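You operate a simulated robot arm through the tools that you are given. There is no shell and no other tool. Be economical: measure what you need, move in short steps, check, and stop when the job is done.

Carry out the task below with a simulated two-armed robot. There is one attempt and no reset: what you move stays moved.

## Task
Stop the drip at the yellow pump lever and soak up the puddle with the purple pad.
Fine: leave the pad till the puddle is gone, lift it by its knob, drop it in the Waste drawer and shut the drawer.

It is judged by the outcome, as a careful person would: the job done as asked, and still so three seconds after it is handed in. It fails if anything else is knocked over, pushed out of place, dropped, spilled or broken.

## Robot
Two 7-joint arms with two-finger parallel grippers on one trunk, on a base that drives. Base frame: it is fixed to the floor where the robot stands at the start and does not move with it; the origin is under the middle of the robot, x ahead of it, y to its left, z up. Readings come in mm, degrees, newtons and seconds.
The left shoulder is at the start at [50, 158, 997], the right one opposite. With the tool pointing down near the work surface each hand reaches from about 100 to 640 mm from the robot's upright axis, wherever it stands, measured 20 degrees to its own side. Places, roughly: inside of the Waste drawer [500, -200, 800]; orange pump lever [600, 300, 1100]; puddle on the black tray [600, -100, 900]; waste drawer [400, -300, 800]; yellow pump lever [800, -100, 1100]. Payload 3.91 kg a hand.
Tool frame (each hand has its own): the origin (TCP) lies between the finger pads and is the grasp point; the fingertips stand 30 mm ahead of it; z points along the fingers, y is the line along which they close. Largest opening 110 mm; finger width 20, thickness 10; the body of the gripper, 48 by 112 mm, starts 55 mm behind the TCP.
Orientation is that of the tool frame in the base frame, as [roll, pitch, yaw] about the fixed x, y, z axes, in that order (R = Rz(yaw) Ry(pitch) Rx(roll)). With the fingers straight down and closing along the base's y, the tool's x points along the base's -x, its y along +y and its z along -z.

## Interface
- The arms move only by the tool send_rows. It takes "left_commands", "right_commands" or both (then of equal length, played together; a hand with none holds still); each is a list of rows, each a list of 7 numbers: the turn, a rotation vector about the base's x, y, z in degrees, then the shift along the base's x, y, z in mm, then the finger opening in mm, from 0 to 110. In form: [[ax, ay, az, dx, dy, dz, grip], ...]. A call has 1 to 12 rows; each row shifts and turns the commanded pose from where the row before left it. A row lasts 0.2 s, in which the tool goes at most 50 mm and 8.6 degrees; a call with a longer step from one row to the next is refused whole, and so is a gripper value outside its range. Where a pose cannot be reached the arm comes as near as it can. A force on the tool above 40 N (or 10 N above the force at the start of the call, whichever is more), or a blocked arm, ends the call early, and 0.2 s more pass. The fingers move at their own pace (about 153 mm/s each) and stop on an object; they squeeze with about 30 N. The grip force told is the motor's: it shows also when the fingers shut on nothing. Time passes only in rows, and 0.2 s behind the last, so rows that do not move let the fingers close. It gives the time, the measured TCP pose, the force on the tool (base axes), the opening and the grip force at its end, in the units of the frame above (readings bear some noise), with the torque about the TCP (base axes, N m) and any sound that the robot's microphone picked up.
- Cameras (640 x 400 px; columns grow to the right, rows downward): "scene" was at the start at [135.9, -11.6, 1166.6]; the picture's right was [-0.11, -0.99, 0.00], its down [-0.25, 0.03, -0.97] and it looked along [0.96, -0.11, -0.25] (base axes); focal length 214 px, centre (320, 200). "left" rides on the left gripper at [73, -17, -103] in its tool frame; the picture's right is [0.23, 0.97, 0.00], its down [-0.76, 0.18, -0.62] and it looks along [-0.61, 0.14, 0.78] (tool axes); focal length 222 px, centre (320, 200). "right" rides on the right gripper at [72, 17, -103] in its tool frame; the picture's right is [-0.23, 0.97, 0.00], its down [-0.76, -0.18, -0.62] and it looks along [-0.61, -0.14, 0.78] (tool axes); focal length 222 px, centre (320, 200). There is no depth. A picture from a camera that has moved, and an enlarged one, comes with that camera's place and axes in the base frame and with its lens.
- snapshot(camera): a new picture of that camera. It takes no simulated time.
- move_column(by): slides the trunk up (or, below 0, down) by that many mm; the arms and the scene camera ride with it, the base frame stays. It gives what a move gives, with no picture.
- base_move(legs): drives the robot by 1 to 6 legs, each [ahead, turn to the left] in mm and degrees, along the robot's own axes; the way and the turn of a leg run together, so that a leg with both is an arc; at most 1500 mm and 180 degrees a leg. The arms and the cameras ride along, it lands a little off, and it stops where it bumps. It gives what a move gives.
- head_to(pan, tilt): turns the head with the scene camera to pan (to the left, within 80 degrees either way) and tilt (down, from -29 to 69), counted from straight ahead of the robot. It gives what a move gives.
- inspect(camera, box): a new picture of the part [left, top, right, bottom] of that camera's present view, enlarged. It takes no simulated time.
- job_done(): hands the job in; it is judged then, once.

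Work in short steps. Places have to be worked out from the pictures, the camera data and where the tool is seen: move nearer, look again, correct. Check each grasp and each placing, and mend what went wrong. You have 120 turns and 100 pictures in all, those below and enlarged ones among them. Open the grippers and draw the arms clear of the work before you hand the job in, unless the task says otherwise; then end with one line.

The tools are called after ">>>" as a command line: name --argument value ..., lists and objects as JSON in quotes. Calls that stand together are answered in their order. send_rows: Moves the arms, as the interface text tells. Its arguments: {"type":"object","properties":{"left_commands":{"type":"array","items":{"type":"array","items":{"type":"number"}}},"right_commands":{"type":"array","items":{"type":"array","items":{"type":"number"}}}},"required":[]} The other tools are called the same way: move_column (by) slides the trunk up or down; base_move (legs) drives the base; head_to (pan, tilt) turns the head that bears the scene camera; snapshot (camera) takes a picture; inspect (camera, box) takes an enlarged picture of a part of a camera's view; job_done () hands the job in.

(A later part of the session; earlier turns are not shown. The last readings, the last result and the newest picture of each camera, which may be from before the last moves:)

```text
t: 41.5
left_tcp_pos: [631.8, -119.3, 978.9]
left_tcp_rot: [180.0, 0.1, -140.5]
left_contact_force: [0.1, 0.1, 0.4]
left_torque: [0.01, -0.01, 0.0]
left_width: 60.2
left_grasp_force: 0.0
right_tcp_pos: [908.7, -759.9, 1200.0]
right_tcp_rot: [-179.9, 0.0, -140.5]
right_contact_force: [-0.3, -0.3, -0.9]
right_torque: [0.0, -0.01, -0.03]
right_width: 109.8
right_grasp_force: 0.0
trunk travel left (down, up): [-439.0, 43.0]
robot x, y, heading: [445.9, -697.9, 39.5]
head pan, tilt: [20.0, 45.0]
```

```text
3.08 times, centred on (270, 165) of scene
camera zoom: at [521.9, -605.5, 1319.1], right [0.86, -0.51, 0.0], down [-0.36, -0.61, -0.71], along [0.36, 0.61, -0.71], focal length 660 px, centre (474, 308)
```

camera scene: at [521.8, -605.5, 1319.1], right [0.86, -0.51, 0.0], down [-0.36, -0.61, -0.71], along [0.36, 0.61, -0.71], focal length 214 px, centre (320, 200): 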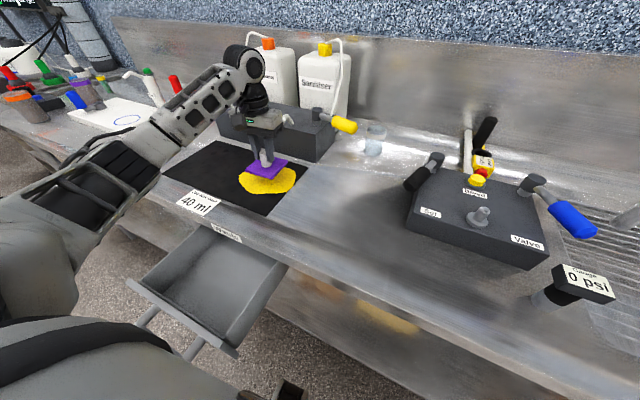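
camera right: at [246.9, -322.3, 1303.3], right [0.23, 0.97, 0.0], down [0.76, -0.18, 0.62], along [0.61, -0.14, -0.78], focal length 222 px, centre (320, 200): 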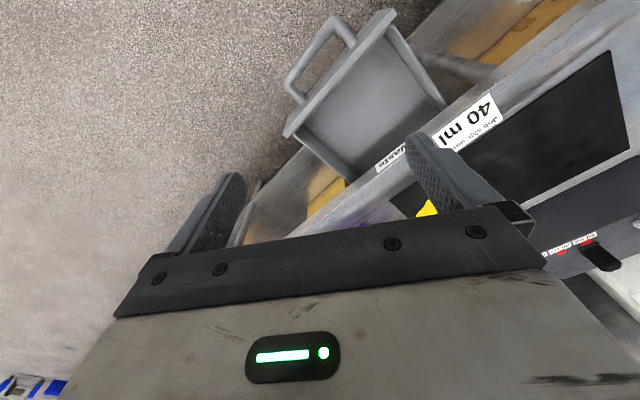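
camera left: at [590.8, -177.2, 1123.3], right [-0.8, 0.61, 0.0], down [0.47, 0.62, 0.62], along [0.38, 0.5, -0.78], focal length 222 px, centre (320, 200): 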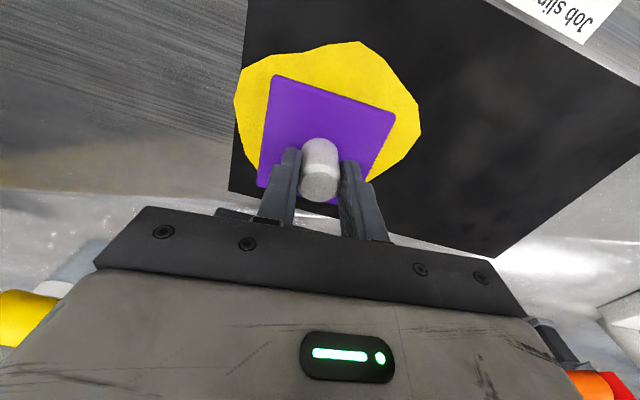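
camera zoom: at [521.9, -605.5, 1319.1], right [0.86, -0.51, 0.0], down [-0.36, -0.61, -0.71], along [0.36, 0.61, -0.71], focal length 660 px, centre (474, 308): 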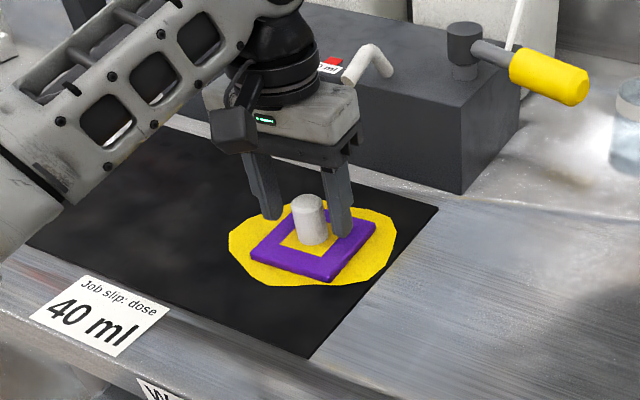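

The puddle is shrinking slowly, so I'll keep waiting.

>>> send_rows --left_commands '[[0, 0, 0, 0, 0, 0, 60], [0, 0, 0, 0, 0, 0, 60], [0, 0, 0, 0, 0, 0, 60], [0, 0, 0, 0, 0, 0, 60], [0, 0, 0, 0, 0, 0, 60], [0, 0, 0, 0, 0, 0, 60], [0, 0, 0, 0, 0, 0, 60], [0, 0, 0, 0, 0, 0, 60], [0, 0, 0, 0, 0, 0, 60], [0, 0, 0, 0, 0, 0, 60], [0, 0, 0, 0, 0, 0, 60], [0, 0, 0, 0, 0, 0, 60]]'

>>> send_rows --left_commands '[[0, 0, 0, 0, 0, 0, 60], [0, 0, 0, 0, 0, 0, 60], [0, 0, 0, 0, 0, 0, 60], [0, 0, 0, 0, 0, 0, 60], [0, 0, 0, 0, 0, 0, 60], [0, 0, 0, 0, 0, 0, 60], [0, 0, 0, 0, 0, 0, 60], [0, 0, 0, 0, 0, 0, 60], [0, 0, 0, 0, 0, 0, 60], [0, 0, 0, 0, 0, 0, 60], [0, 0, 0, 0, 0, 0, 60], [0, 0, 0, 0, 0, 0, 60]]'

>>> inspect --camera "scene" --box '[200, 100, 340, 230]'

```text
t: 44.1
left_tcp_pos: [631.4, -118.5, 978.4]
left_tcp_rot: [-180.0, 0.0, -140.4]
left_contact_force: [0.2, -0.2, -0.1]
left_torque: [-0.04, -0.03, 0.01]
left_width: 60.2
left_grasp_force: 0.1
right_tcp_pos: [907.8, -759.8, 1200.6]
right_tcp_rot: [180.0, 0.0, -140.3]
right_contact_force: [-0.4, -0.4, 0.5]
right_torque: [0.0, 0.01, 0.0]
right_width: 109.8
right_grasp_force: 0.0
trunk travel left (down, up): [-439.0, 43.0]
robot x, y, heading: [446.0, -700.0, 39.6]
head pan, tilt: [20.0, 45.0]
```

```text
t: 46.8
left_tcp_pos: [632.5, -117.9, 979.2]
left_tcp_rot: [180.0, -0.1, -140.3]
left_contact_force: [-0.2, 0.3, 0.1]
left_torque: [-0.01, 0.02, 0.02]
left_width: 59.8
left_grasp_force: 0.0
right_tcp_pos: [907.9, -759.6, 1199.2]
right_tcp_rot: [179.9, 0.0, -140.4]
right_contact_force: [0.2, -0.9, -1.1]
right_torque: [-0.01, 0.01, -0.01]
right_width: 110.1
right_grasp_force: 0.1
trunk travel left (down, up): [-439.0, 43.0]
robot x, y, heading: [447.0, -697.9, 39.5]
head pan, tilt: [20.0, 45.0]
```

```text
3.08 times, centred on (270, 165) of scene
camera zoom: at [521.9, -605.5, 1319.1], right [0.86, -0.51, 0.0], down [-0.36, -0.61, -0.71], along [0.36, 0.61, -0.71], focal length 660 px, centre (474, 308)
```

zoom: 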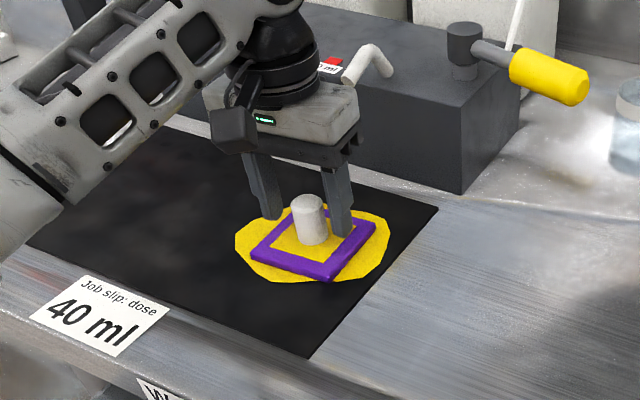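

It is soaking steadily, so I'll wait longer.

>>> send_rows --left_commands '[[0, 0, 0, 0, 0, 0, 60], [0, 0, 0, 0, 0, 0, 60], [0, 0, 0, 0, 0, 0, 60], [0, 0, 0, 0, 0, 0, 60], [0, 0, 0, 0, 0, 0, 60], [0, 0, 0, 0, 0, 0, 60], [0, 0, 0, 0, 0, 0, 60], [0, 0, 0, 0, 0, 0, 60], [0, 0, 0, 0, 0, 0, 60], [0, 0, 0, 0, 0, 0, 60], [0, 0, 0, 0, 0, 0, 60], [0, 0, 0, 0, 0, 0, 60]]'

>>> send_rows --left_commands '[[0, 0, 0, 0, 0, 0, 60], [0, 0, 0, 0, 0, 0, 60], [0, 0, 0, 0, 0, 0, 60], [0, 0, 0, 0, 0, 0, 60], [0, 0, 0, 0, 0, 0, 60], [0, 0, 0, 0, 0, 0, 60], [0, 0, 0, 0, 0, 0, 60], [0, 0, 0, 0, 0, 0, 60], [0, 0, 0, 0, 0, 0, 60], [0, 0, 0, 0, 0, 0, 60], [0, 0, 0, 0, 0, 0, 60], [0, 0, 0, 0, 0, 0, 60]]'

>>> send_rows --left_commands '[[0, 0, 0, 0, 0, 0, 60], [0, 0, 0, 0, 0, 0, 60], [0, 0, 0, 0, 0, 0, 60], [0, 0, 0, 0, 0, 0, 60], [0, 0, 0, 0, 0, 0, 60], [0, 0, 0, 0, 0, 0, 60], [0, 0, 0, 0, 0, 0, 60], [0, 0, 0, 0, 0, 0, 60], [0, 0, 0, 0, 0, 0, 60], [0, 0, 0, 0, 0, 0, 60], [0, 0, 0, 0, 0, 0, 60], [0, 0, 0, 0, 0, 0, 60]]'

>>> send_rows --left_commands '[[0, 0, 0, 0, 0, 0, 60], [0, 0, 0, 0, 0, 0, 60], [0, 0, 0, 0, 0, 0, 60], [0, 0, 0, 0, 0, 0, 60], [0, 0, 0, 0, 0, 0, 60], [0, 0, 0, 0, 0, 0, 60], [0, 0, 0, 0, 0, 0, 60], [0, 0, 0, 0, 0, 0, 60], [0, 0, 0, 0, 0, 0, 60], [0, 0, 0, 0, 0, 0, 60], [0, 0, 0, 0, 0, 0, 60], [0, 0, 0, 0, 0, 0, 60]]'

>>> inspect --camera "scene" --box '[200, 100, 340, 230]'

```text
t: 49.4
left_tcp_pos: [631.8, -118.3, 978.4]
left_tcp_rot: [-180.0, 0.0, -140.4]
left_contact_force: [0.2, -1.4, -0.7]
left_torque: [0.02, -0.02, 0.03]
left_width: 60.0
left_grasp_force: 0.1
right_tcp_pos: [908.6, -758.8, 1199.2]
right_tcp_rot: [-179.9, 0.0, -140.5]
right_contact_force: [0.3, 0.2, 0.0]
right_torque: [-0.01, 0.01, -0.01]
right_width: 109.9
right_grasp_force: 0.1
trunk travel left (down, up): [-439.0, 43.0]
robot x, y, heading: [445.6, -700.8, 39.7]
head pan, tilt: [20.0, 45.0]
```

```text
t: 52.0
left_tcp_pos: [631.5, -118.6, 977.8]
left_tcp_rot: [179.9, 0.0, -140.4]
left_contact_force: [-0.1, -0.1, -0.1]
left_torque: [0.02, -0.02, 0.02]
left_width: 60.1
left_grasp_force: 0.1
right_tcp_pos: [908.6, -759.9, 1200.3]
right_tcp_rot: [180.0, 0.1, -140.3]
right_contact_force: [-0.4, -0.4, 0.7]
right_torque: [-0.03, 0.03, 0.01]
right_width: 109.8
right_grasp_force: 0.0
trunk travel left (down, up): [-439.0, 43.0]
robot x, y, heading: [447.1, -697.4, 39.4]
head pan, tilt: [20.0, 45.0]
```

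```text
t: 54.5
left_tcp_pos: [631.8, -119.1, 979.8]
left_tcp_rot: [180.0, -0.1, -140.3]
left_contact_force: [0.2, 0.8, -0.7]
left_torque: [-0.01, -0.01, 0.0]
left_width: 60.1
left_grasp_force: 0.1
right_tcp_pos: [908.6, -758.2, 1200.6]
right_tcp_rot: [179.9, 0.0, -140.5]
right_contact_force: [0.3, -0.4, 0.8]
right_torque: [-0.02, 0.0, -0.02]
right_width: 109.9
right_grasp_force: 0.1
trunk travel left (down, up): [-439.0, 43.0]
robot x, y, heading: [447.6, -698.3, 39.5]
head pan, tilt: [20.0, 45.0]
```

```text
t: 57.1
left_tcp_pos: [630.7, -118.1, 979.6]
left_tcp_rot: [179.9, -0.1, -140.4]
left_contact_force: [-0.3, -0.1, 0.1]
left_torque: [-0.03, 0.0, 0.03]
left_width: 59.9
left_grasp_force: 0.1
right_tcp_pos: [908.9, -758.8, 1199.1]
right_tcp_rot: [180.0, 0.0, -140.3]
right_contact_force: [0.2, 0.1, -0.2]
right_torque: [-0.03, -0.02, 0.01]
right_width: 110.0
right_grasp_force: 0.0
trunk travel left (down, up): [-439.0, 43.0]
robot x, y, heading: [448.8, -697.6, 39.5]
head pan, tilt: [20.0, 45.0]
```

```text
3.08 times, centred on (270, 165) of scene
camera zoom: at [521.9, -605.5, 1319.1], right [0.86, -0.51, 0.0], down [-0.36, -0.61, -0.71], along [0.36, 0.61, -0.71], focal length 660 px, centre (474, 308)
```

zoom: 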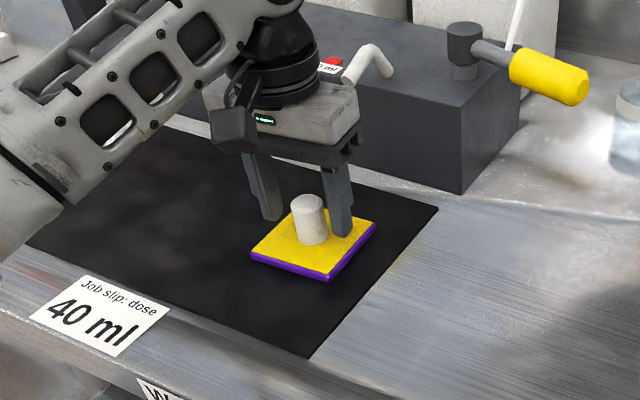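

No puddle is visible around the pad now. I'll wait a little longer for anything underneath and then grip the knob.

>>> send_rows --left_commands '[[0, 0, 0, 0, 0, 0, 60], [0, 0, 0, 0, 0, 0, 60], [0, 0, 0, 0, 0, 0, 60], [0, 0, 0, 0, 0, 0, 60], [0, 0, 0, 0, 0, 0, 60], [0, 0, 0, 0, 0, 0, 60], [0, 0, 0, 0, 0, 0, 60], [0, 0, 0, 0, 0, 0, 60], [0, 0, 0, 0, 0, 0, 60], [0, 0, 0, 0, 0, 0, 60], [0, 0, 0, 0, 0, 0, 60], [0, 0, 0, 0, 0, 0, 60]]'

>>> send_rows --left_commands '[[0, 0, 0, 0, 0, 0, 60], [0, 0, 0, 0, 0, 0, 60], [0, 0, 0, 0, 0, 0, 60], [0, 0, 0, 0, 0, 0, 60], [0, 0, 0, 0, 0, 0, 60], [0, 0, 0, 0, 0, 0, 60], [0, 0, 0, 0, 0, 0, 60], [0, 0, 0, 0, 0, 0, 60], [0, 0, 0, 0, 0, 0, 60], [0, 0, 0, 0, 0, 0, 60], [0, 0, 0, 0, 0, 0, 60], [0, 0, 0, 0, 0, 0, 60]]'

>>> send_rows --left_commands '[[0, 0, 0, 0, 0, 0, 10], [0, 0, 0, 0, 0, 0, 10], [0, 0, 0, 0, 0, 0, 10], [0, 0, 0, 0, 0, 20, 10], [0, 0, 0, 0, 0, 20, 10], [0, 0, 0, -10, -20, 20, 10], [0, 0, 0, 0, 0, 0, 10]]'

>>> snapshot --camera "scene"

>>> snapshot --camera "left"

```text
t: 59.8
left_tcp_pos: [629.9, -117.4, 978.4]
left_tcp_rot: [-179.9, 0.1, -140.5]
left_contact_force: [0.5, 0.0, 0.0]
left_torque: [0.0, -0.01, -0.01]
left_width: 60.1
left_grasp_force: 0.1
right_tcp_pos: [908.6, -758.7, 1200.2]
right_tcp_rot: [180.0, 0.0, -140.4]
right_contact_force: [0.1, 0.3, 0.3]
right_torque: [-0.01, -0.01, 0.01]
right_width: 110.1
right_grasp_force: 0.2
trunk travel left (down, up): [-439.0, 43.0]
robot x, y, heading: [448.2, -700.7, 39.4]
head pan, tilt: [20.0, 45.0]
```

```text
t: 62.4
left_tcp_pos: [631.1, -119.5, 979.0]
left_tcp_rot: [180.0, 0.0, -140.5]
left_contact_force: [-0.1, 0.3, 1.2]
left_torque: [0.01, -0.01, -0.03]
left_width: 60.0
left_grasp_force: 0.1
right_tcp_pos: [908.8, -758.9, 1200.0]
right_tcp_rot: [-180.0, 0.0, -140.4]
right_contact_force: [-0.3, -0.2, -0.1]
right_torque: [0.0, 0.0, 0.02]
right_width: 110.2
right_grasp_force: 0.1
trunk travel left (down, up): [-439.0, 43.0]
robot x, y, heading: [443.5, -701.2, 39.3]
head pan, tilt: [20.0, 45.0]
```

```text
t: 64.0
left_tcp_pos: [621.5, -136.9, 1039.9]
left_tcp_rot: [180.0, 0.0, -140.4]
left_contact_force: [0.7, -0.7, -0.6]
left_torque: [-0.01, 0.01, 0.01]
left_width: 26.1
left_grasp_force: 29.3
right_tcp_pos: [908.4, -759.8, 1199.8]
right_tcp_rot: [-179.9, 0.0, -140.4]
right_contact_force: [-0.3, -0.9, 0.8]
right_torque: [0.02, 0.01, 0.01]
right_width: 109.9
right_grasp_force: 0.1
trunk travel left (down, up): [-439.0, 43.0]
robot x, y, heading: [446.7, -696.9, 39.5]
head pan, tilt: [20.0, 45.0]
```

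```text
59 pictures are left
camera scene: at [522.1, -605.2, 1319.0], right [0.86, -0.51, 0.0], down [-0.36, -0.61, -0.71], along [0.36, 0.61, -0.71], focal length 214 px, centre (320, 200)
```

scene: 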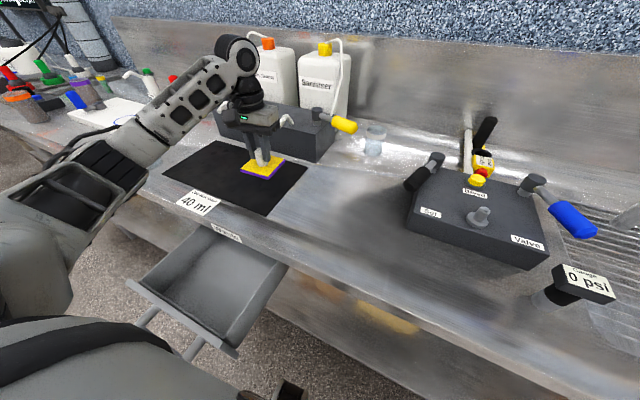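

```text
58 pictures are left
camera left: at [576.5, -197.4, 1141.9], right [-0.8, 0.61, 0.0], down [0.47, 0.62, 0.62], along [0.38, 0.5, -0.78], focal length 222 px, centre (320, 200)
```

left: 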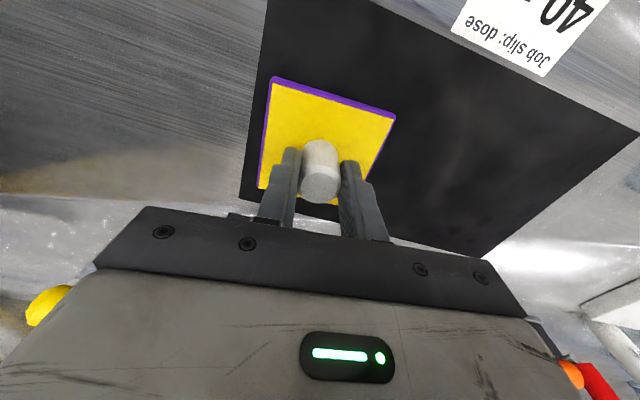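

The puddle is gone and the pad is held. I'll carry it towards the drawer and check the arm posture halfway.

>>> send_rows --left_commands '[[0, 0, 0, -34, -21, 0, 10], [0, 0, 0, -34, -21, 0, 10], [0, 0, 0, -34, -21, 0, 10], [0, 0, 0, -34, -21, 0, 10], [0, 0, 0, 0, 0, 0, 10]]'

>>> snapshot --camera "scene"

>>> snapshot --camera "left"

```text
t: 65.2
left_tcp_pos: [486.6, -223.1, 1037.3]
left_tcp_rot: [180.0, 0.0, -140.4]
left_contact_force: [0.4, 0.1, -0.2]
left_torque: [-0.03, 0.0, -0.03]
left_width: 25.7
left_grasp_force: 29.6
right_tcp_pos: [908.8, -759.3, 1199.6]
right_tcp_rot: [-180.0, 0.1, -140.5]
right_contact_force: [0.0, 0.7, -0.1]
right_torque: [-0.02, -0.01, -0.03]
right_width: 110.1
right_grasp_force: 0.0
trunk travel left (down, up): [-439.0, 43.0]
robot x, y, heading: [448.2, -704.3, 39.3]
head pan, tilt: [20.0, 45.0]
```

```text
57 pictures are left
camera scene: at [522.2, -605.2, 1319.0], right [0.86, -0.51, 0.0], down [-0.36, -0.61, -0.71], along [0.36, 0.61, -0.71], focal length 214 px, centre (320, 200)
```

scene: 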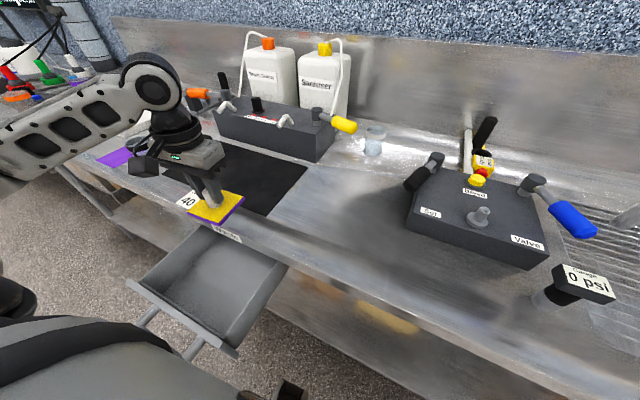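

```text
56 pictures are left
camera left: at [441.5, -282.8, 1140.5], right [-0.8, 0.61, 0.0], down [0.47, 0.62, 0.62], along [0.38, 0.5, -0.78], focal length 222 px, centre (320, 200)
```

left: 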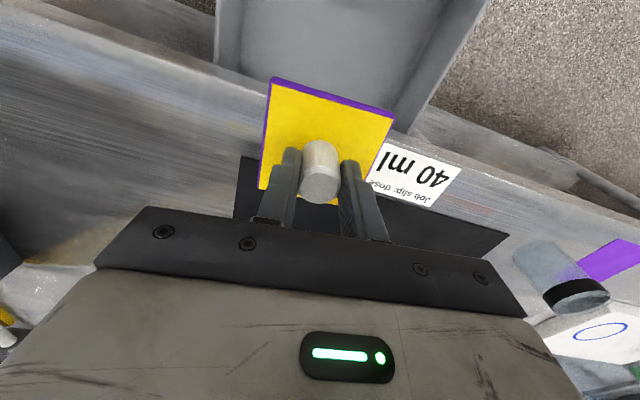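

The tray under the pad is clean. I'll continue to a point over the drawer opening.

>>> send_rows --left_commands '[[0, 0, 0, -24, -14, 0, 10], [0, 0, 0, -24, -14, 0, 10], [0, 0, 0, -24, -14, 0, 10], [0, 0, 0, 0, 0, 0, 10]]'

>>> inspect --camera "scene" --box '[100, 120, 340, 400]'

>>> snapshot --camera "left"

```text
t: 66.2
left_tcp_pos: [413.1, -265.4, 1038.8]
left_tcp_rot: [180.0, 0.0, -140.4]
left_contact_force: [1.3, -0.8, -1.0]
left_torque: [0.0, -0.02, 0.01]
left_width: 25.7
left_grasp_force: 30.4
right_tcp_pos: [908.4, -759.0, 1199.9]
right_tcp_rot: [-179.9, 0.0, -140.4]
right_contact_force: [-0.1, -0.4, 0.0]
right_torque: [0.01, -0.02, -0.03]
right_width: 109.9
right_grasp_force: 0.0
trunk travel left (down, up): [-439.0, 43.0]
robot x, y, heading: [444.3, -701.9, 39.5]
head pan, tilt: [20.0, 45.0]
```

```text
1.43 times, centred on (220, 260) of scene
camera zoom: at [522.1, -605.1, 1319.0], right [0.86, -0.51, 0.0], down [-0.36, -0.61, -0.71], along [0.36, 0.61, -0.71], focal length 306 px, centre (463, 114)
```

zoom: 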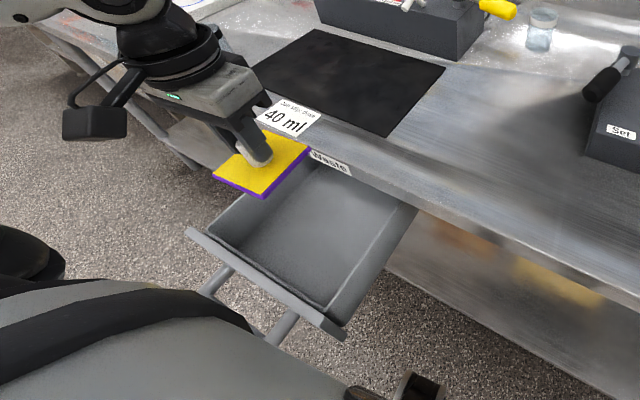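

```text
54 pictures are left
camera left: at [367.6, -324.4, 1142.2], right [-0.8, 0.61, 0.0], down [0.47, 0.62, 0.62], along [0.38, 0.5, -0.78], focal length 222 px, centre (320, 200)
```

left: 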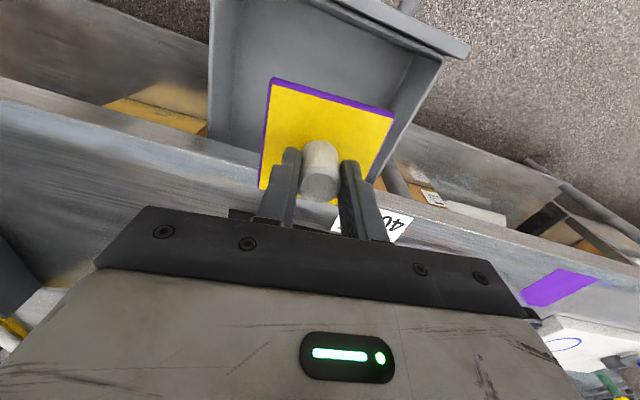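

The projected drop point sits mid-drawer and clear of the counter edge. I'll descend straight down in stages.

>>> send_rows --left_commands '[[0, 0, 0, 0, 0, -35, 10], [0, 0, 0, 0, 0, -35, 10], [0, 0, 0, 0, 0, -35, 10], [0, 0, 0, 0, 0, -25, 10], [0, 0, 0, 0, 0, 0, 10]]'

>>> inspect --camera "scene" --box '[100, 120, 340, 400]'

>>> snapshot --camera "left"

```text
t: 67.3
left_tcp_pos: [413.2, -264.4, 908.8]
left_tcp_rot: [-180.0, 0.0, -140.4]
left_contact_force: [-0.4, -0.2, -0.7]
left_torque: [0.0, 0.0, 0.0]
left_width: 25.8
left_grasp_force: 29.9
right_tcp_pos: [908.0, -760.6, 1200.3]
right_tcp_rot: [180.0, 0.0, -140.4]
right_contact_force: [0.5, 0.0, 0.4]
right_torque: [-0.01, -0.01, -0.04]
right_width: 110.0
right_grasp_force: 0.0
trunk travel left (down, up): [-439.0, 43.0]
robot x, y, heading: [449.3, -701.3, 39.4]
head pan, tilt: [20.0, 45.0]
```

```text
1.43 times, centred on (220, 260) of scene
camera zoom: at [521.9, -605.6, 1319.1], right [0.86, -0.51, 0.0], down [-0.36, -0.61, -0.71], along [0.36, 0.61, -0.71], focal length 306 px, centre (463, 114)
```

zoom: 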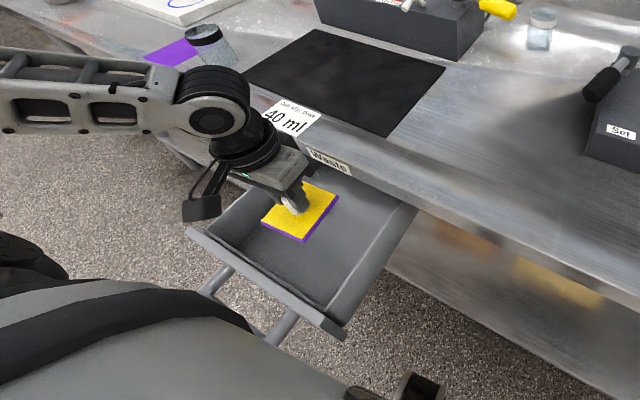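

```text
52 pictures are left
camera left: at [368.2, -323.8, 1012.0], right [-0.8, 0.61, 0.0], down [0.47, 0.62, 0.62], along [0.38, 0.5, -0.78], focal length 222 px, centre (320, 200)
```

left: 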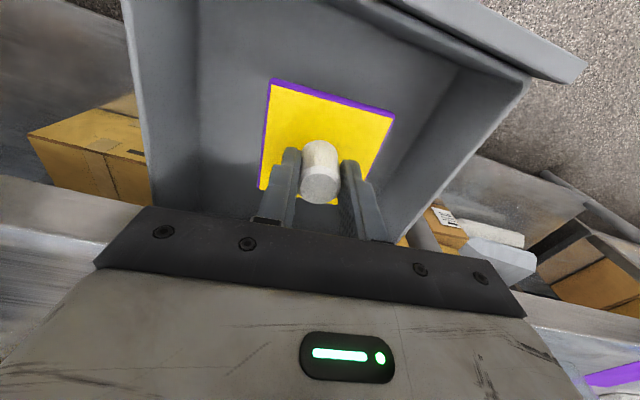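

The pad is centred over the drawer floor and the posture is clear. I'll lower it further, watching the force.

>>> send_rows --left_commands '[[0, 0, 0, 0, 0, -15, 10], [0, 0, 0, 0, 0, -15, 10], [0, 0, 0, 0, 0, -15, 10], [0, 0, 0, 0, 0, 0, 10]]'

>>> inspect --camera "scene" --box '[140, 170, 300, 360]'

>>> snapshot --camera "left"

```text
t: 68.3
left_tcp_pos: [413.0, -265.2, 864.4]
left_tcp_rot: [180.0, 0.1, -140.4]
left_contact_force: [-0.4, 0.0, -0.6]
left_torque: [-0.01, 0.02, -0.02]
left_width: 25.5
left_grasp_force: 30.5
right_tcp_pos: [908.0, -758.9, 1199.7]
right_tcp_rot: [-180.0, 0.0, -140.4]
right_contact_force: [0.2, 0.7, -0.1]
right_torque: [0.0, 0.01, 0.01]
right_width: 110.0
right_grasp_force: 0.0
trunk travel left (down, up): [-439.0, 43.0]
robot x, y, heading: [448.9, -701.9, 39.7]
head pan, tilt: [20.0, 45.0]
```

```text
2.11 times, centred on (220, 265) of scene
camera zoom: at [521.9, -605.5, 1319.1], right [0.86, -0.51, 0.0], down [-0.36, -0.61, -0.71], along [0.36, 0.61, -0.71], focal length 452 px, centre (530, 63)
```

zoom: 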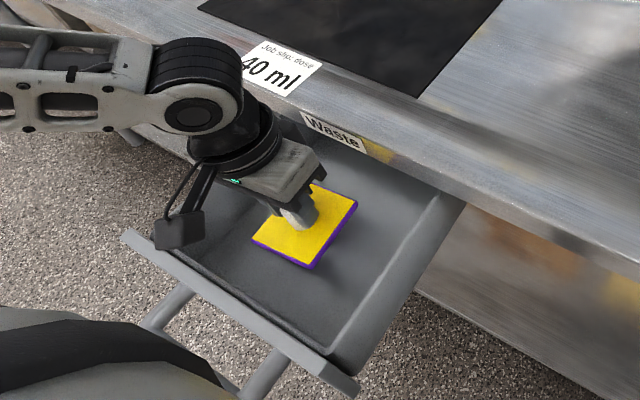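

```text
50 pictures are left
camera left: at [368.1, -324.0, 967.5], right [-0.8, 0.61, 0.0], down [0.47, 0.62, 0.62], along [0.38, 0.5, -0.78], focal length 222 px, centre (320, 200)
```

left: 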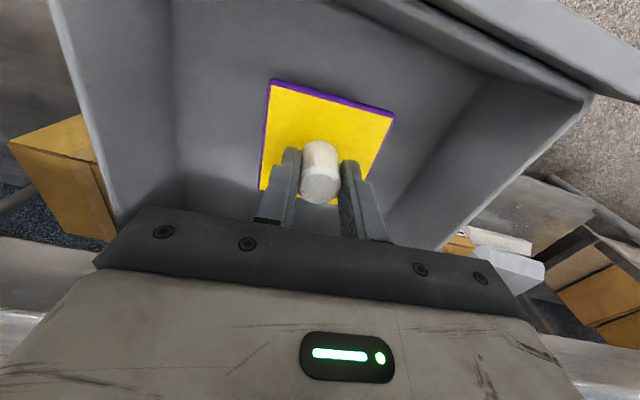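

I'm still above the floor, so I'll lower a bit more in small steps.

>>> send_rows --left_commands '[[0, 0, 0, 0, 0, -10, 10], [0, 0, 0, 0, 0, -10, 10], [0, 0, 0, 0, 0, 0, 10]]'

>>> inspect --camera "scene" --box '[140, 170, 300, 360]'

```text
t: 69.2
left_tcp_pos: [413.8, -264.1, 843.8]
left_tcp_rot: [179.9, -0.1, -140.5]
left_contact_force: [0.4, -0.5, -1.5]
left_torque: [0.01, -0.02, -0.03]
left_width: 25.5
left_grasp_force: 30.3
right_tcp_pos: [908.2, -758.9, 1200.6]
right_tcp_rot: [-180.0, -0.1, -140.5]
right_contact_force: [0.0, -0.1, 0.5]
right_torque: [0.04, 0.02, -0.01]
right_width: 109.9
right_grasp_force: 0.1
trunk travel left (down, up): [-439.0, 43.0]
robot x, y, heading: [447.7, -702.3, 39.4]
head pan, tilt: [20.0, 45.0]
```

```text
2.11 times, centred on (220, 265) of scene
camera zoom: at [521.9, -605.5, 1319.1], right [0.86, -0.51, 0.0], down [-0.36, -0.61, -0.71], along [0.36, 0.61, -0.71], focal length 452 px, centre (530, 63)
```

zoom: 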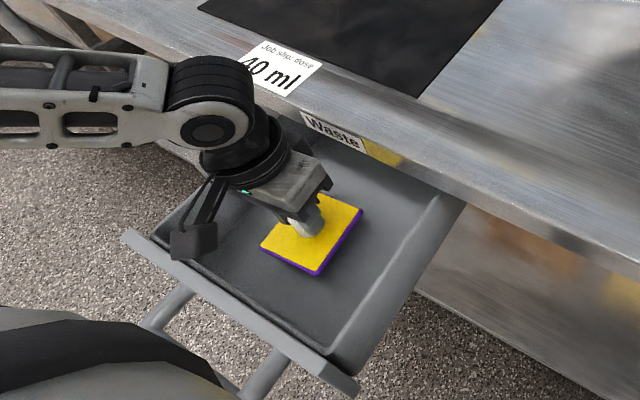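

There's no contact yet, so I'll go down another 20 mm.

>>> send_rows --left_commands '[[0, 0, 0, 0, 0, -8, 10], [0, 0, 0, 0, 0, -8, 10], [0, 0, 0, 0, 0, -6, 10], [0, 0, 0, 0, 0, 0, 10]]'

>>> inspect --camera "scene" --box '[140, 170, 300, 360]'

```text
t: 70.2
left_tcp_pos: [412.4, -264.9, 822.7]
left_tcp_rot: [-179.9, 0.1, -140.4]
left_contact_force: [-0.8, 0.4, -1.7]
left_torque: [-0.01, -0.01, 0.02]
left_width: 25.8
left_grasp_force: 30.5
right_tcp_pos: [908.5, -759.1, 1199.6]
right_tcp_rot: [179.9, 0.0, -140.3]
right_contact_force: [0.3, 0.7, -0.5]
right_torque: [0.0, -0.04, 0.04]
right_width: 109.9
right_grasp_force: 0.1
trunk travel left (down, up): [-439.0, 43.0]
robot x, y, heading: [446.7, -699.2, 39.4]
head pan, tilt: [20.0, 45.0]
```

```text
2.11 times, centred on (220, 265) of scene
camera zoom: at [521.9, -605.5, 1319.1], right [0.86, -0.51, 0.0], down [-0.36, -0.61, -0.71], along [0.36, 0.61, -0.71], focal length 452 px, centre (530, 63)
```

zoom: 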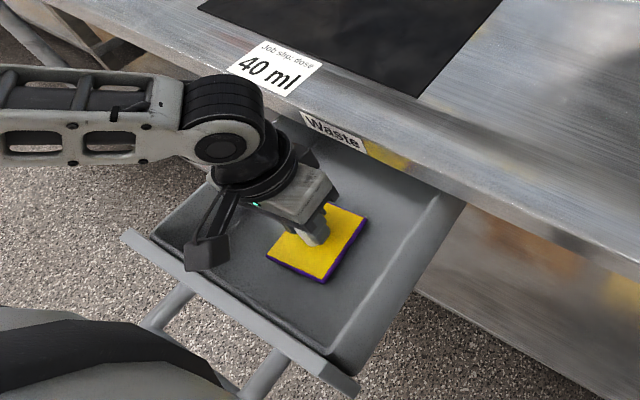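

The pad is almost at the floor, so I'll go slightly further.

>>> send_rows --left_commands '[[0, 0, 0, 0, 0, -6, 10], [0, 0, 0, 0, 0, -6, 10], [0, 0, 0, 0, 0, -6, 10], [0, 0, 0, 0, 0, 0, 10]]'

>>> inspect --camera "scene" --box '[140, 170, 300, 360]'

```text
t: 71.0
left_tcp_pos: [417.0, -261.4, 809.7]
left_tcp_rot: [180.0, 1.1, -140.7]
left_contact_force: [0.7, -2.6, 24.4]
left_torque: [-0.39, 0.42, -0.06]
left_width: 25.6
left_grasp_force: 29.9
right_tcp_pos: [908.6, -759.2, 1199.2]
right_tcp_rot: [179.9, 0.0, -140.4]
right_contact_force: [0.2, -0.3, -0.2]
right_torque: [-0.01, -0.03, -0.01]
right_width: 109.7
right_grasp_force: 0.1
trunk travel left (down, up): [-439.0, 43.0]
robot x, y, heading: [447.7, -699.1, 39.9]
head pan, tilt: [20.0, 45.0]
stopped in row 4 (left hand): the force on the tool passed its limit at 44 N (the readings are from after the stop); the commanded pose is now the measured one
```

```text
2.11 times, centred on (220, 265) of scene
camera zoom: at [522.1, -606.7, 1319.5], right [0.86, -0.51, 0.0], down [-0.36, -0.61, -0.71], along [0.36, 0.61, -0.71], focal length 452 px, centre (530, 63)
```

zoom: 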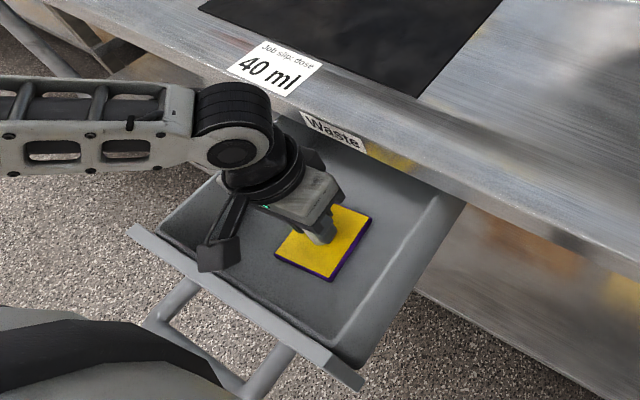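

The pad is on the drawer floor. I'll release it and lift straight out.

>>> send_rows --left_commands '[[0, 0, 0, 0, 0, 2, 60], [0, 0, 0, 0, 0, 2, 60], [0, 0, 0, 0, 0, 0, 60], [0, 0, 0, 0, 0, 25, 60], [0, 0, 0, 0, 0, 40, 60], [0, 0, 0, 0, 0, 40, 60], [0, 0, 0, 0, 0, 40, 60], [0, 0, 0, 0, 0, 40, 60], [0, 0, 0, 0, 0, 0, 60]]'

>>> snapshot --camera "scene"

>>> snapshot --camera "left"

```text
t: 73.0
left_tcp_pos: [415.6, -261.3, 994.8]
left_tcp_rot: [179.7, 0.6, -140.6]
left_contact_force: [-0.3, 0.5, -0.9]
left_torque: [-0.01, -0.01, 0.01]
left_width: 60.0
left_grasp_force: 0.1
right_tcp_pos: [908.6, -759.1, 1201.1]
right_tcp_rot: [-180.0, 0.1, -140.4]
right_contact_force: [1.0, -0.1, -0.7]
right_torque: [0.01, -0.01, -0.02]
right_width: 110.0
right_grasp_force: 0.0
trunk travel left (down, up): [-439.0, 43.0]
robot x, y, heading: [448.7, -698.5, 39.6]
head pan, tilt: [20.0, 45.0]
```

```text
46 pictures are left
camera scene: at [521.8, -605.3, 1319.0], right [0.86, -0.51, 0.0], down [-0.36, -0.61, -0.71], along [0.36, 0.61, -0.71], focal length 214 px, centre (320, 200)
```

scene: 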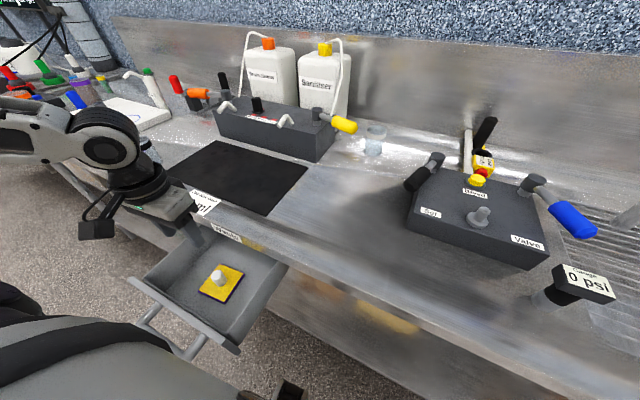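

```text
45 pictures are left
camera left: at [369.2, -320.7, 1096.9], right [-0.79, 0.61, 0.0], down [0.47, 0.62, 0.63], along [0.38, 0.5, -0.78], focal length 222 px, centre (320, 200)
```

left: 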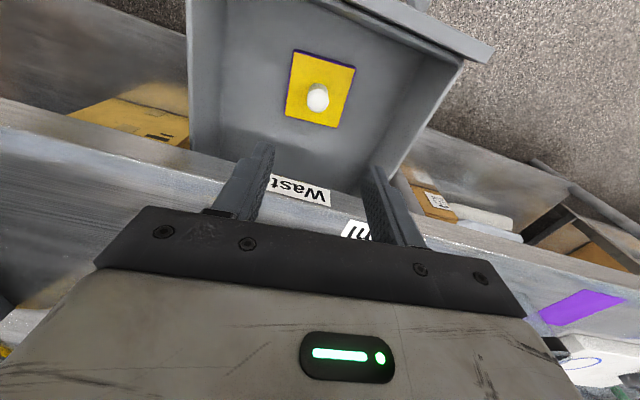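

The pad lies in the drawer. To shut it I'll close the fingers and move the hand back to the outer side of the drawer front, still high, then look.

>>> send_rows --left_commands '[[0, 0, 0, -32, -21, 0, 0], [0, 0, 0, -32, -21, 0, 0], [0, 0, 0, -32, -21, 0, 0], [0, 0, 0, -32, -21, 0, 0], [0, 0, 0, -30, -21, 0, 0], [0, 0, 0, 0, 0, 0, 0]]'

>>> snapshot --camera "scene"

>>> snapshot --camera "left"

```text
t: 74.4
left_tcp_pos: [249.9, -298.3, 992.6]
left_tcp_rot: [179.9, 0.7, -140.6]
left_contact_force: [-0.6, -0.4, 0.3]
left_torque: [0.0, 0.0, 0.01]
left_width: 0.0
left_grasp_force: 29.7
left hand out of reach, approached as far as the arm can: row 2, 3, 4, 5
right_tcp_pos: [909.1, -759.4, 1199.9]
right_tcp_rot: [-180.0, 0.0, -140.4]
right_contact_force: [-0.2, 0.5, -0.7]
right_torque: [0.0, 0.02, 0.03]
right_width: 109.9
right_grasp_force: 0.0
trunk travel left (down, up): [-439.0, 43.0]
robot x, y, heading: [446.9, -699.9, 39.7]
head pan, tilt: [20.0, 45.0]
```

```text
44 pictures are left
camera scene: at [522.9, -605.1, 1318.9], right [0.86, -0.51, 0.0], down [-0.36, -0.61, -0.71], along [0.36, 0.61, -0.71], focal length 214 px, centre (320, 200)
```

scene: 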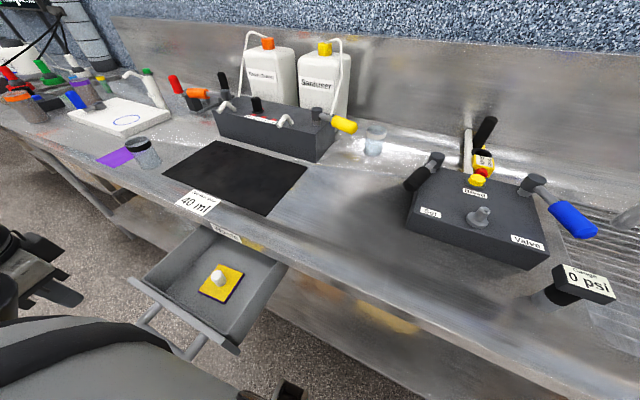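

```text
43 pictures are left
camera left: at [203.7, -357.6, 1096.0], right [-0.79, 0.61, 0.0], down [0.47, 0.62, 0.63], along [0.38, 0.5, -0.78], focal length 222 px, centre (320, 200)
```

left: 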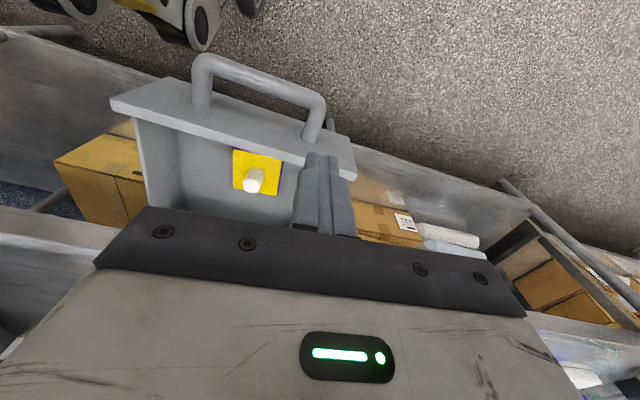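

The handle is clear in view, but from here the arm is at its limit for pushing. I'll raise the hand, then drive to stand in front of the drawer and face it square.

>>> send_rows --left_commands '[[0, 0, 0, 0, 0, 45, 0], [0, 0, 0, 0, 0, 45, 0], [0, 0, 0, 0, 0, 45, 0], [0, 0, 0, 0, 0, 45, 0], [0, 0, 0, 0, 0, 0, 0]]'

>>> base_move --legs '[[-330, 0], [0, 84], [380, 0], [0, -90]]'

>>> head_to --pan 0 --tilt 45

>>> snapshot --camera "scene"

```text
t: 75.6
left_tcp_pos: [250.1, -298.0, 1175.0]
left_tcp_rot: [179.9, 0.8, -140.6]
left_contact_force: [0.1, 0.0, 0.0]
left_torque: [0.0, -0.04, 0.01]
left_width: 0.0
left_grasp_force: 29.8
right_tcp_pos: [908.6, -760.2, 1199.6]
right_tcp_rot: [179.9, 0.0, -140.4]
right_contact_force: [0.9, -0.7, 0.4]
right_torque: [0.01, 0.03, 0.03]
right_width: 110.1
right_grasp_force: 0.1
trunk travel left (down, up): [-439.0, 43.0]
robot x, y, heading: [447.1, -699.8, 39.4]
head pan, tilt: [20.0, 45.0]
```

```text
t: 87.1
left_tcp_pos: [-161.9, -169.7, 1173.9]
left_tcp_rot: [179.7, 0.7, -146.6]
left_contact_force: [-0.5, 0.8, 0.0]
left_torque: [-0.03, -0.01, -0.01]
left_width: 0.0
left_grasp_force: 30.0
right_tcp_pos: [444.2, -698.6, 1199.3]
right_tcp_rot: [-179.9, 0.0, -146.5]
right_contact_force: [0.9, -0.2, 0.2]
right_torque: [0.03, -0.03, 0.01]
right_width: 110.3
right_grasp_force: 0.0
trunk travel left (down, up): [-439.0, 43.0]
robot x, y, heading: [-11.8, -591.6, 33.4]
head pan, tilt: [20.0, 45.0]
```

```text
t: 87.9
left_tcp_pos: [-161.9, -168.6, 1174.9]
left_tcp_rot: [179.8, 0.6, -146.6]
left_contact_force: [0.3, -0.9, 0.7]
left_torque: [0.04, -0.01, 0.01]
left_width: 0.0
left_grasp_force: 29.7
right_tcp_pos: [443.9, -699.8, 1200.0]
right_tcp_rot: [180.0, 0.0, -146.5]
right_contact_force: [-0.5, 0.2, 0.8]
right_torque: [0.01, 0.01, 0.0]
right_width: 109.7
right_grasp_force: 0.2
trunk travel left (down, up): [-439.0, 43.0]
robot x, y, heading: [-11.6, -589.8, 33.3]
head pan, tilt: [0.0, 45.0]
```

```text
42 pictures are left
camera scene: at [94.9, -524.8, 1319.1], right [0.55, -0.83, 0.0], down [-0.59, -0.39, -0.71], along [0.59, 0.39, -0.71], focal length 214 px, centre (320, 200)
```

scene: 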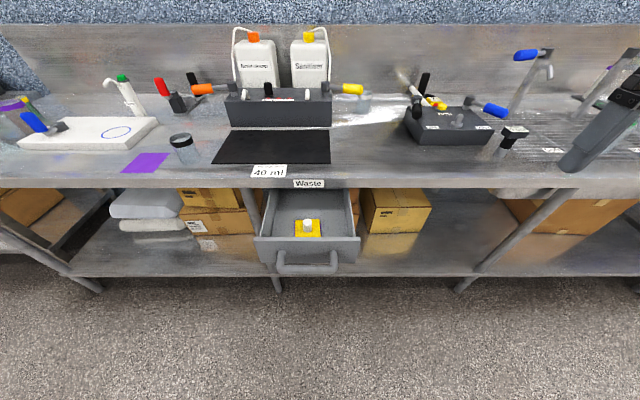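

I'm now square in front of the drawer with the lever still closed and no drip. The handle bar is near n≈43 mm, z≈800. I'll bring the left hand in front of the handle, still high.

>>> send_rows --left_commands '[[0, 0, 0, 27, -36, 0, 0], [0, 0, 0, 27, -36, 0, 0], [0, 0, 0, 27, -37, 0, 0], [0, 0, 0, 27, -36, 0, 0], [0, 0, 0, 27, -37, 0, 0], [0, 0, 0, 27, -36, 0, 0], [0, 0, 0, 27, -37, 0, 0], [0, 0, 0, 27, -36, 0, 0], [0, 0, 0, 27, -37, 0, 0], [0, 0, 0, 0, 0, 0, 0]]'

>>> snapshot --camera "left"

>>> snapshot --camera "scene"

```text
t: 89.8
left_tcp_pos: [58.1, -423.7, 1209.1]
left_tcp_rot: [179.0, 0.8, -149.4]
left_contact_force: [-9.2, 28.6, 5.4]
left_torque: [-3.92, -0.7, -2.55]
left_width: 0.0
left_grasp_force: 30.5
left hand out of reach, approached as far as the arm can: row 2, 3, 4, 5, 9
right_tcp_pos: [444.7, -697.0, 1199.4]
right_tcp_rot: [-180.0, 0.0, -146.4]
right_contact_force: [0.1, 0.6, 0.4]
right_torque: [-0.01, -0.01, 0.0]
right_width: 109.9
right_grasp_force: 0.0
trunk travel left (down, up): [-439.0, 43.0]
robot x, y, heading: [-12.1, -591.2, 33.5]
head pan, tilt: [0.0, 45.0]
stopped in row 9 (left hand): the force on the tool passed its limit at 142 N (the readings are from after the stop); the commanded pose is now the measured one
```

```text
41 pictures are left
camera left: at [3.7, -477.6, 1311.0], right [-0.69, 0.72, 0.01], down [0.57, 0.53, 0.64], along [0.45, 0.45, -0.77], focal length 222 px, centre (320, 200)
```

left: 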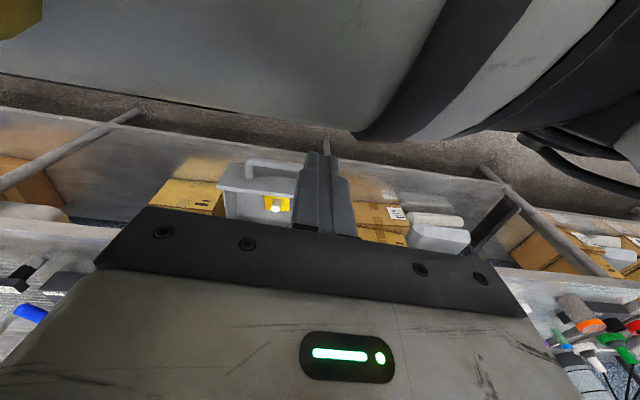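

```text
40 pictures are left
camera scene: at [95.2, -524.1, 1318.9], right [0.55, -0.83, 0.0], down [-0.59, -0.39, -0.71], along [0.59, 0.39, -0.71], focal length 214 px, centre (320, 200)
```

scene: 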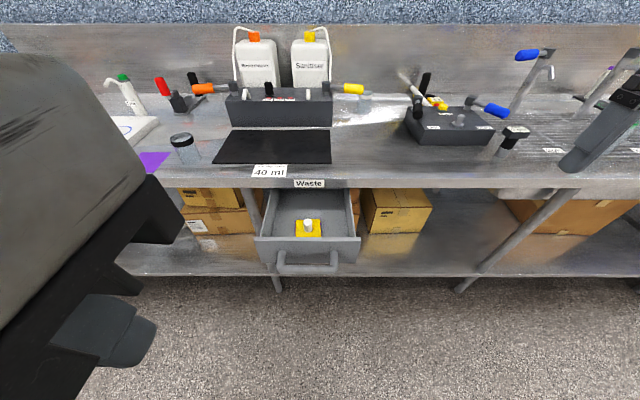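

The hand brushed my own body because the path ran too close in. I'll move it forward away from the chest.

>>> send_rows --left_commands '[[0, 0, 0, 10, 25, 0, 0], [0, 0, 0, 25, 25, 0, 0], [0, 0, 0, 35, 20, 0, 0], [0, 0, 0, 35, 20, 0, 0], [0, 0, 0, 35, 20, 0, 0], [0, 0, 0, 0, 0, 0, 0]]'

>>> snapshot --camera "scene"

```text
t: 91.2
left_tcp_pos: [198.1, -314.9, 1208.0]
left_tcp_rot: [179.2, 0.7, -149.2]
left_contact_force: [0.2, -0.2, 0.0]
left_torque: [-0.02, -0.02, -0.03]
left_width: 0.0
left_grasp_force: 30.6
right_tcp_pos: [443.3, -699.5, 1200.4]
right_tcp_rot: [-180.0, 0.1, -146.3]
right_contact_force: [-0.4, -0.2, 0.3]
right_torque: [-0.01, 0.0, -0.02]
right_width: 110.1
right_grasp_force: 0.1
trunk travel left (down, up): [-439.0, 43.0]
robot x, y, heading: [-11.5, -589.1, 33.7]
head pan, tilt: [0.0, 45.0]
```

```text
39 pictures are left
camera scene: at [94.4, -525.3, 1319.1], right [0.55, -0.83, 0.0], down [-0.59, -0.39, -0.71], along [0.59, 0.39, -0.71], focal length 214 px, centre (320, 200)
```

scene: 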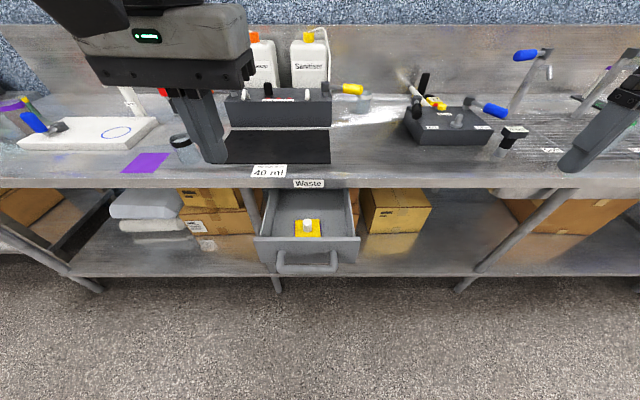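

The hand is free again, at n≈-8, u≈372. I'll shift sideways to the handle's centre (u≈460) and lower it in front of the handle.

>>> send_rows --left_commands '[[0, 0, 0, 24, -35, 0, 0], [0, 0, 0, 24, -36, 0, 0], [0, 0, 0, 0, 0, -45, 0], [0, 0, 0, 0, 0, -45, 0], [0, 0, 0, 0, 0, -45, 0], [0, 0, 0, 0, 0, -45, 0], [0, 0, 0, 0, 0, -45, 0], [0, 0, 0, 0, 0, -45, 0], [0, 0, 0, 0, 0, -45, 0], [0, 0, 0, 0, 0, 0, 0]]'

>>> snapshot --camera "scene"

>>> snapshot --camera "left"

```text
t: 93.4
left_tcp_pos: [175.5, -292.4, 923.7]
left_tcp_rot: [179.3, 0.8, -149.1]
left_contact_force: [0.5, 0.5, -0.4]
left_torque: [-0.03, -0.05, -0.02]
left_width: 0.0
left_grasp_force: 29.6
left hand out of reach, approached as far as the arm can: row 1, 2, 7, 8, 9
right_tcp_pos: [441.8, -698.6, 1199.5]
right_tcp_rot: [180.0, 0.0, -146.5]
right_contact_force: [-0.7, 0.7, -0.3]
right_torque: [0.0, 0.0, 0.01]
right_width: 110.0
right_grasp_force: 0.0
trunk travel left (down, up): [-439.0, 43.0]
robot x, y, heading: [-6.9, -587.4, 33.3]
head pan, tilt: [0.0, 45.0]
```

```text
38 pictures are left
camera scene: at [95.0, -525.1, 1319.1], right [0.55, -0.83, 0.0], down [-0.59, -0.39, -0.71], along [0.59, 0.39, -0.71], focal length 214 px, centre (320, 200)
```

scene: 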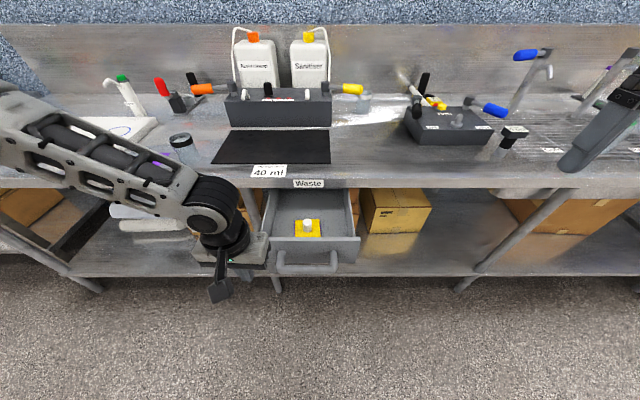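

```text
37 pictures are left
camera left: at [122.8, -345.8, 1025.5], right [-0.69, 0.72, 0.01], down [0.56, 0.53, 0.64], along [0.45, 0.45, -0.77], focal length 222 px, centre (320, 200)
```

left: 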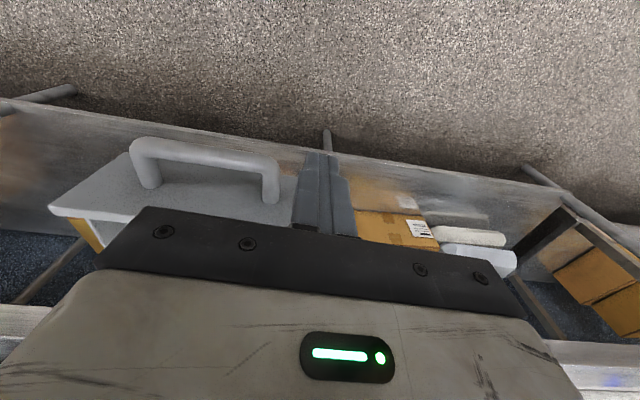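

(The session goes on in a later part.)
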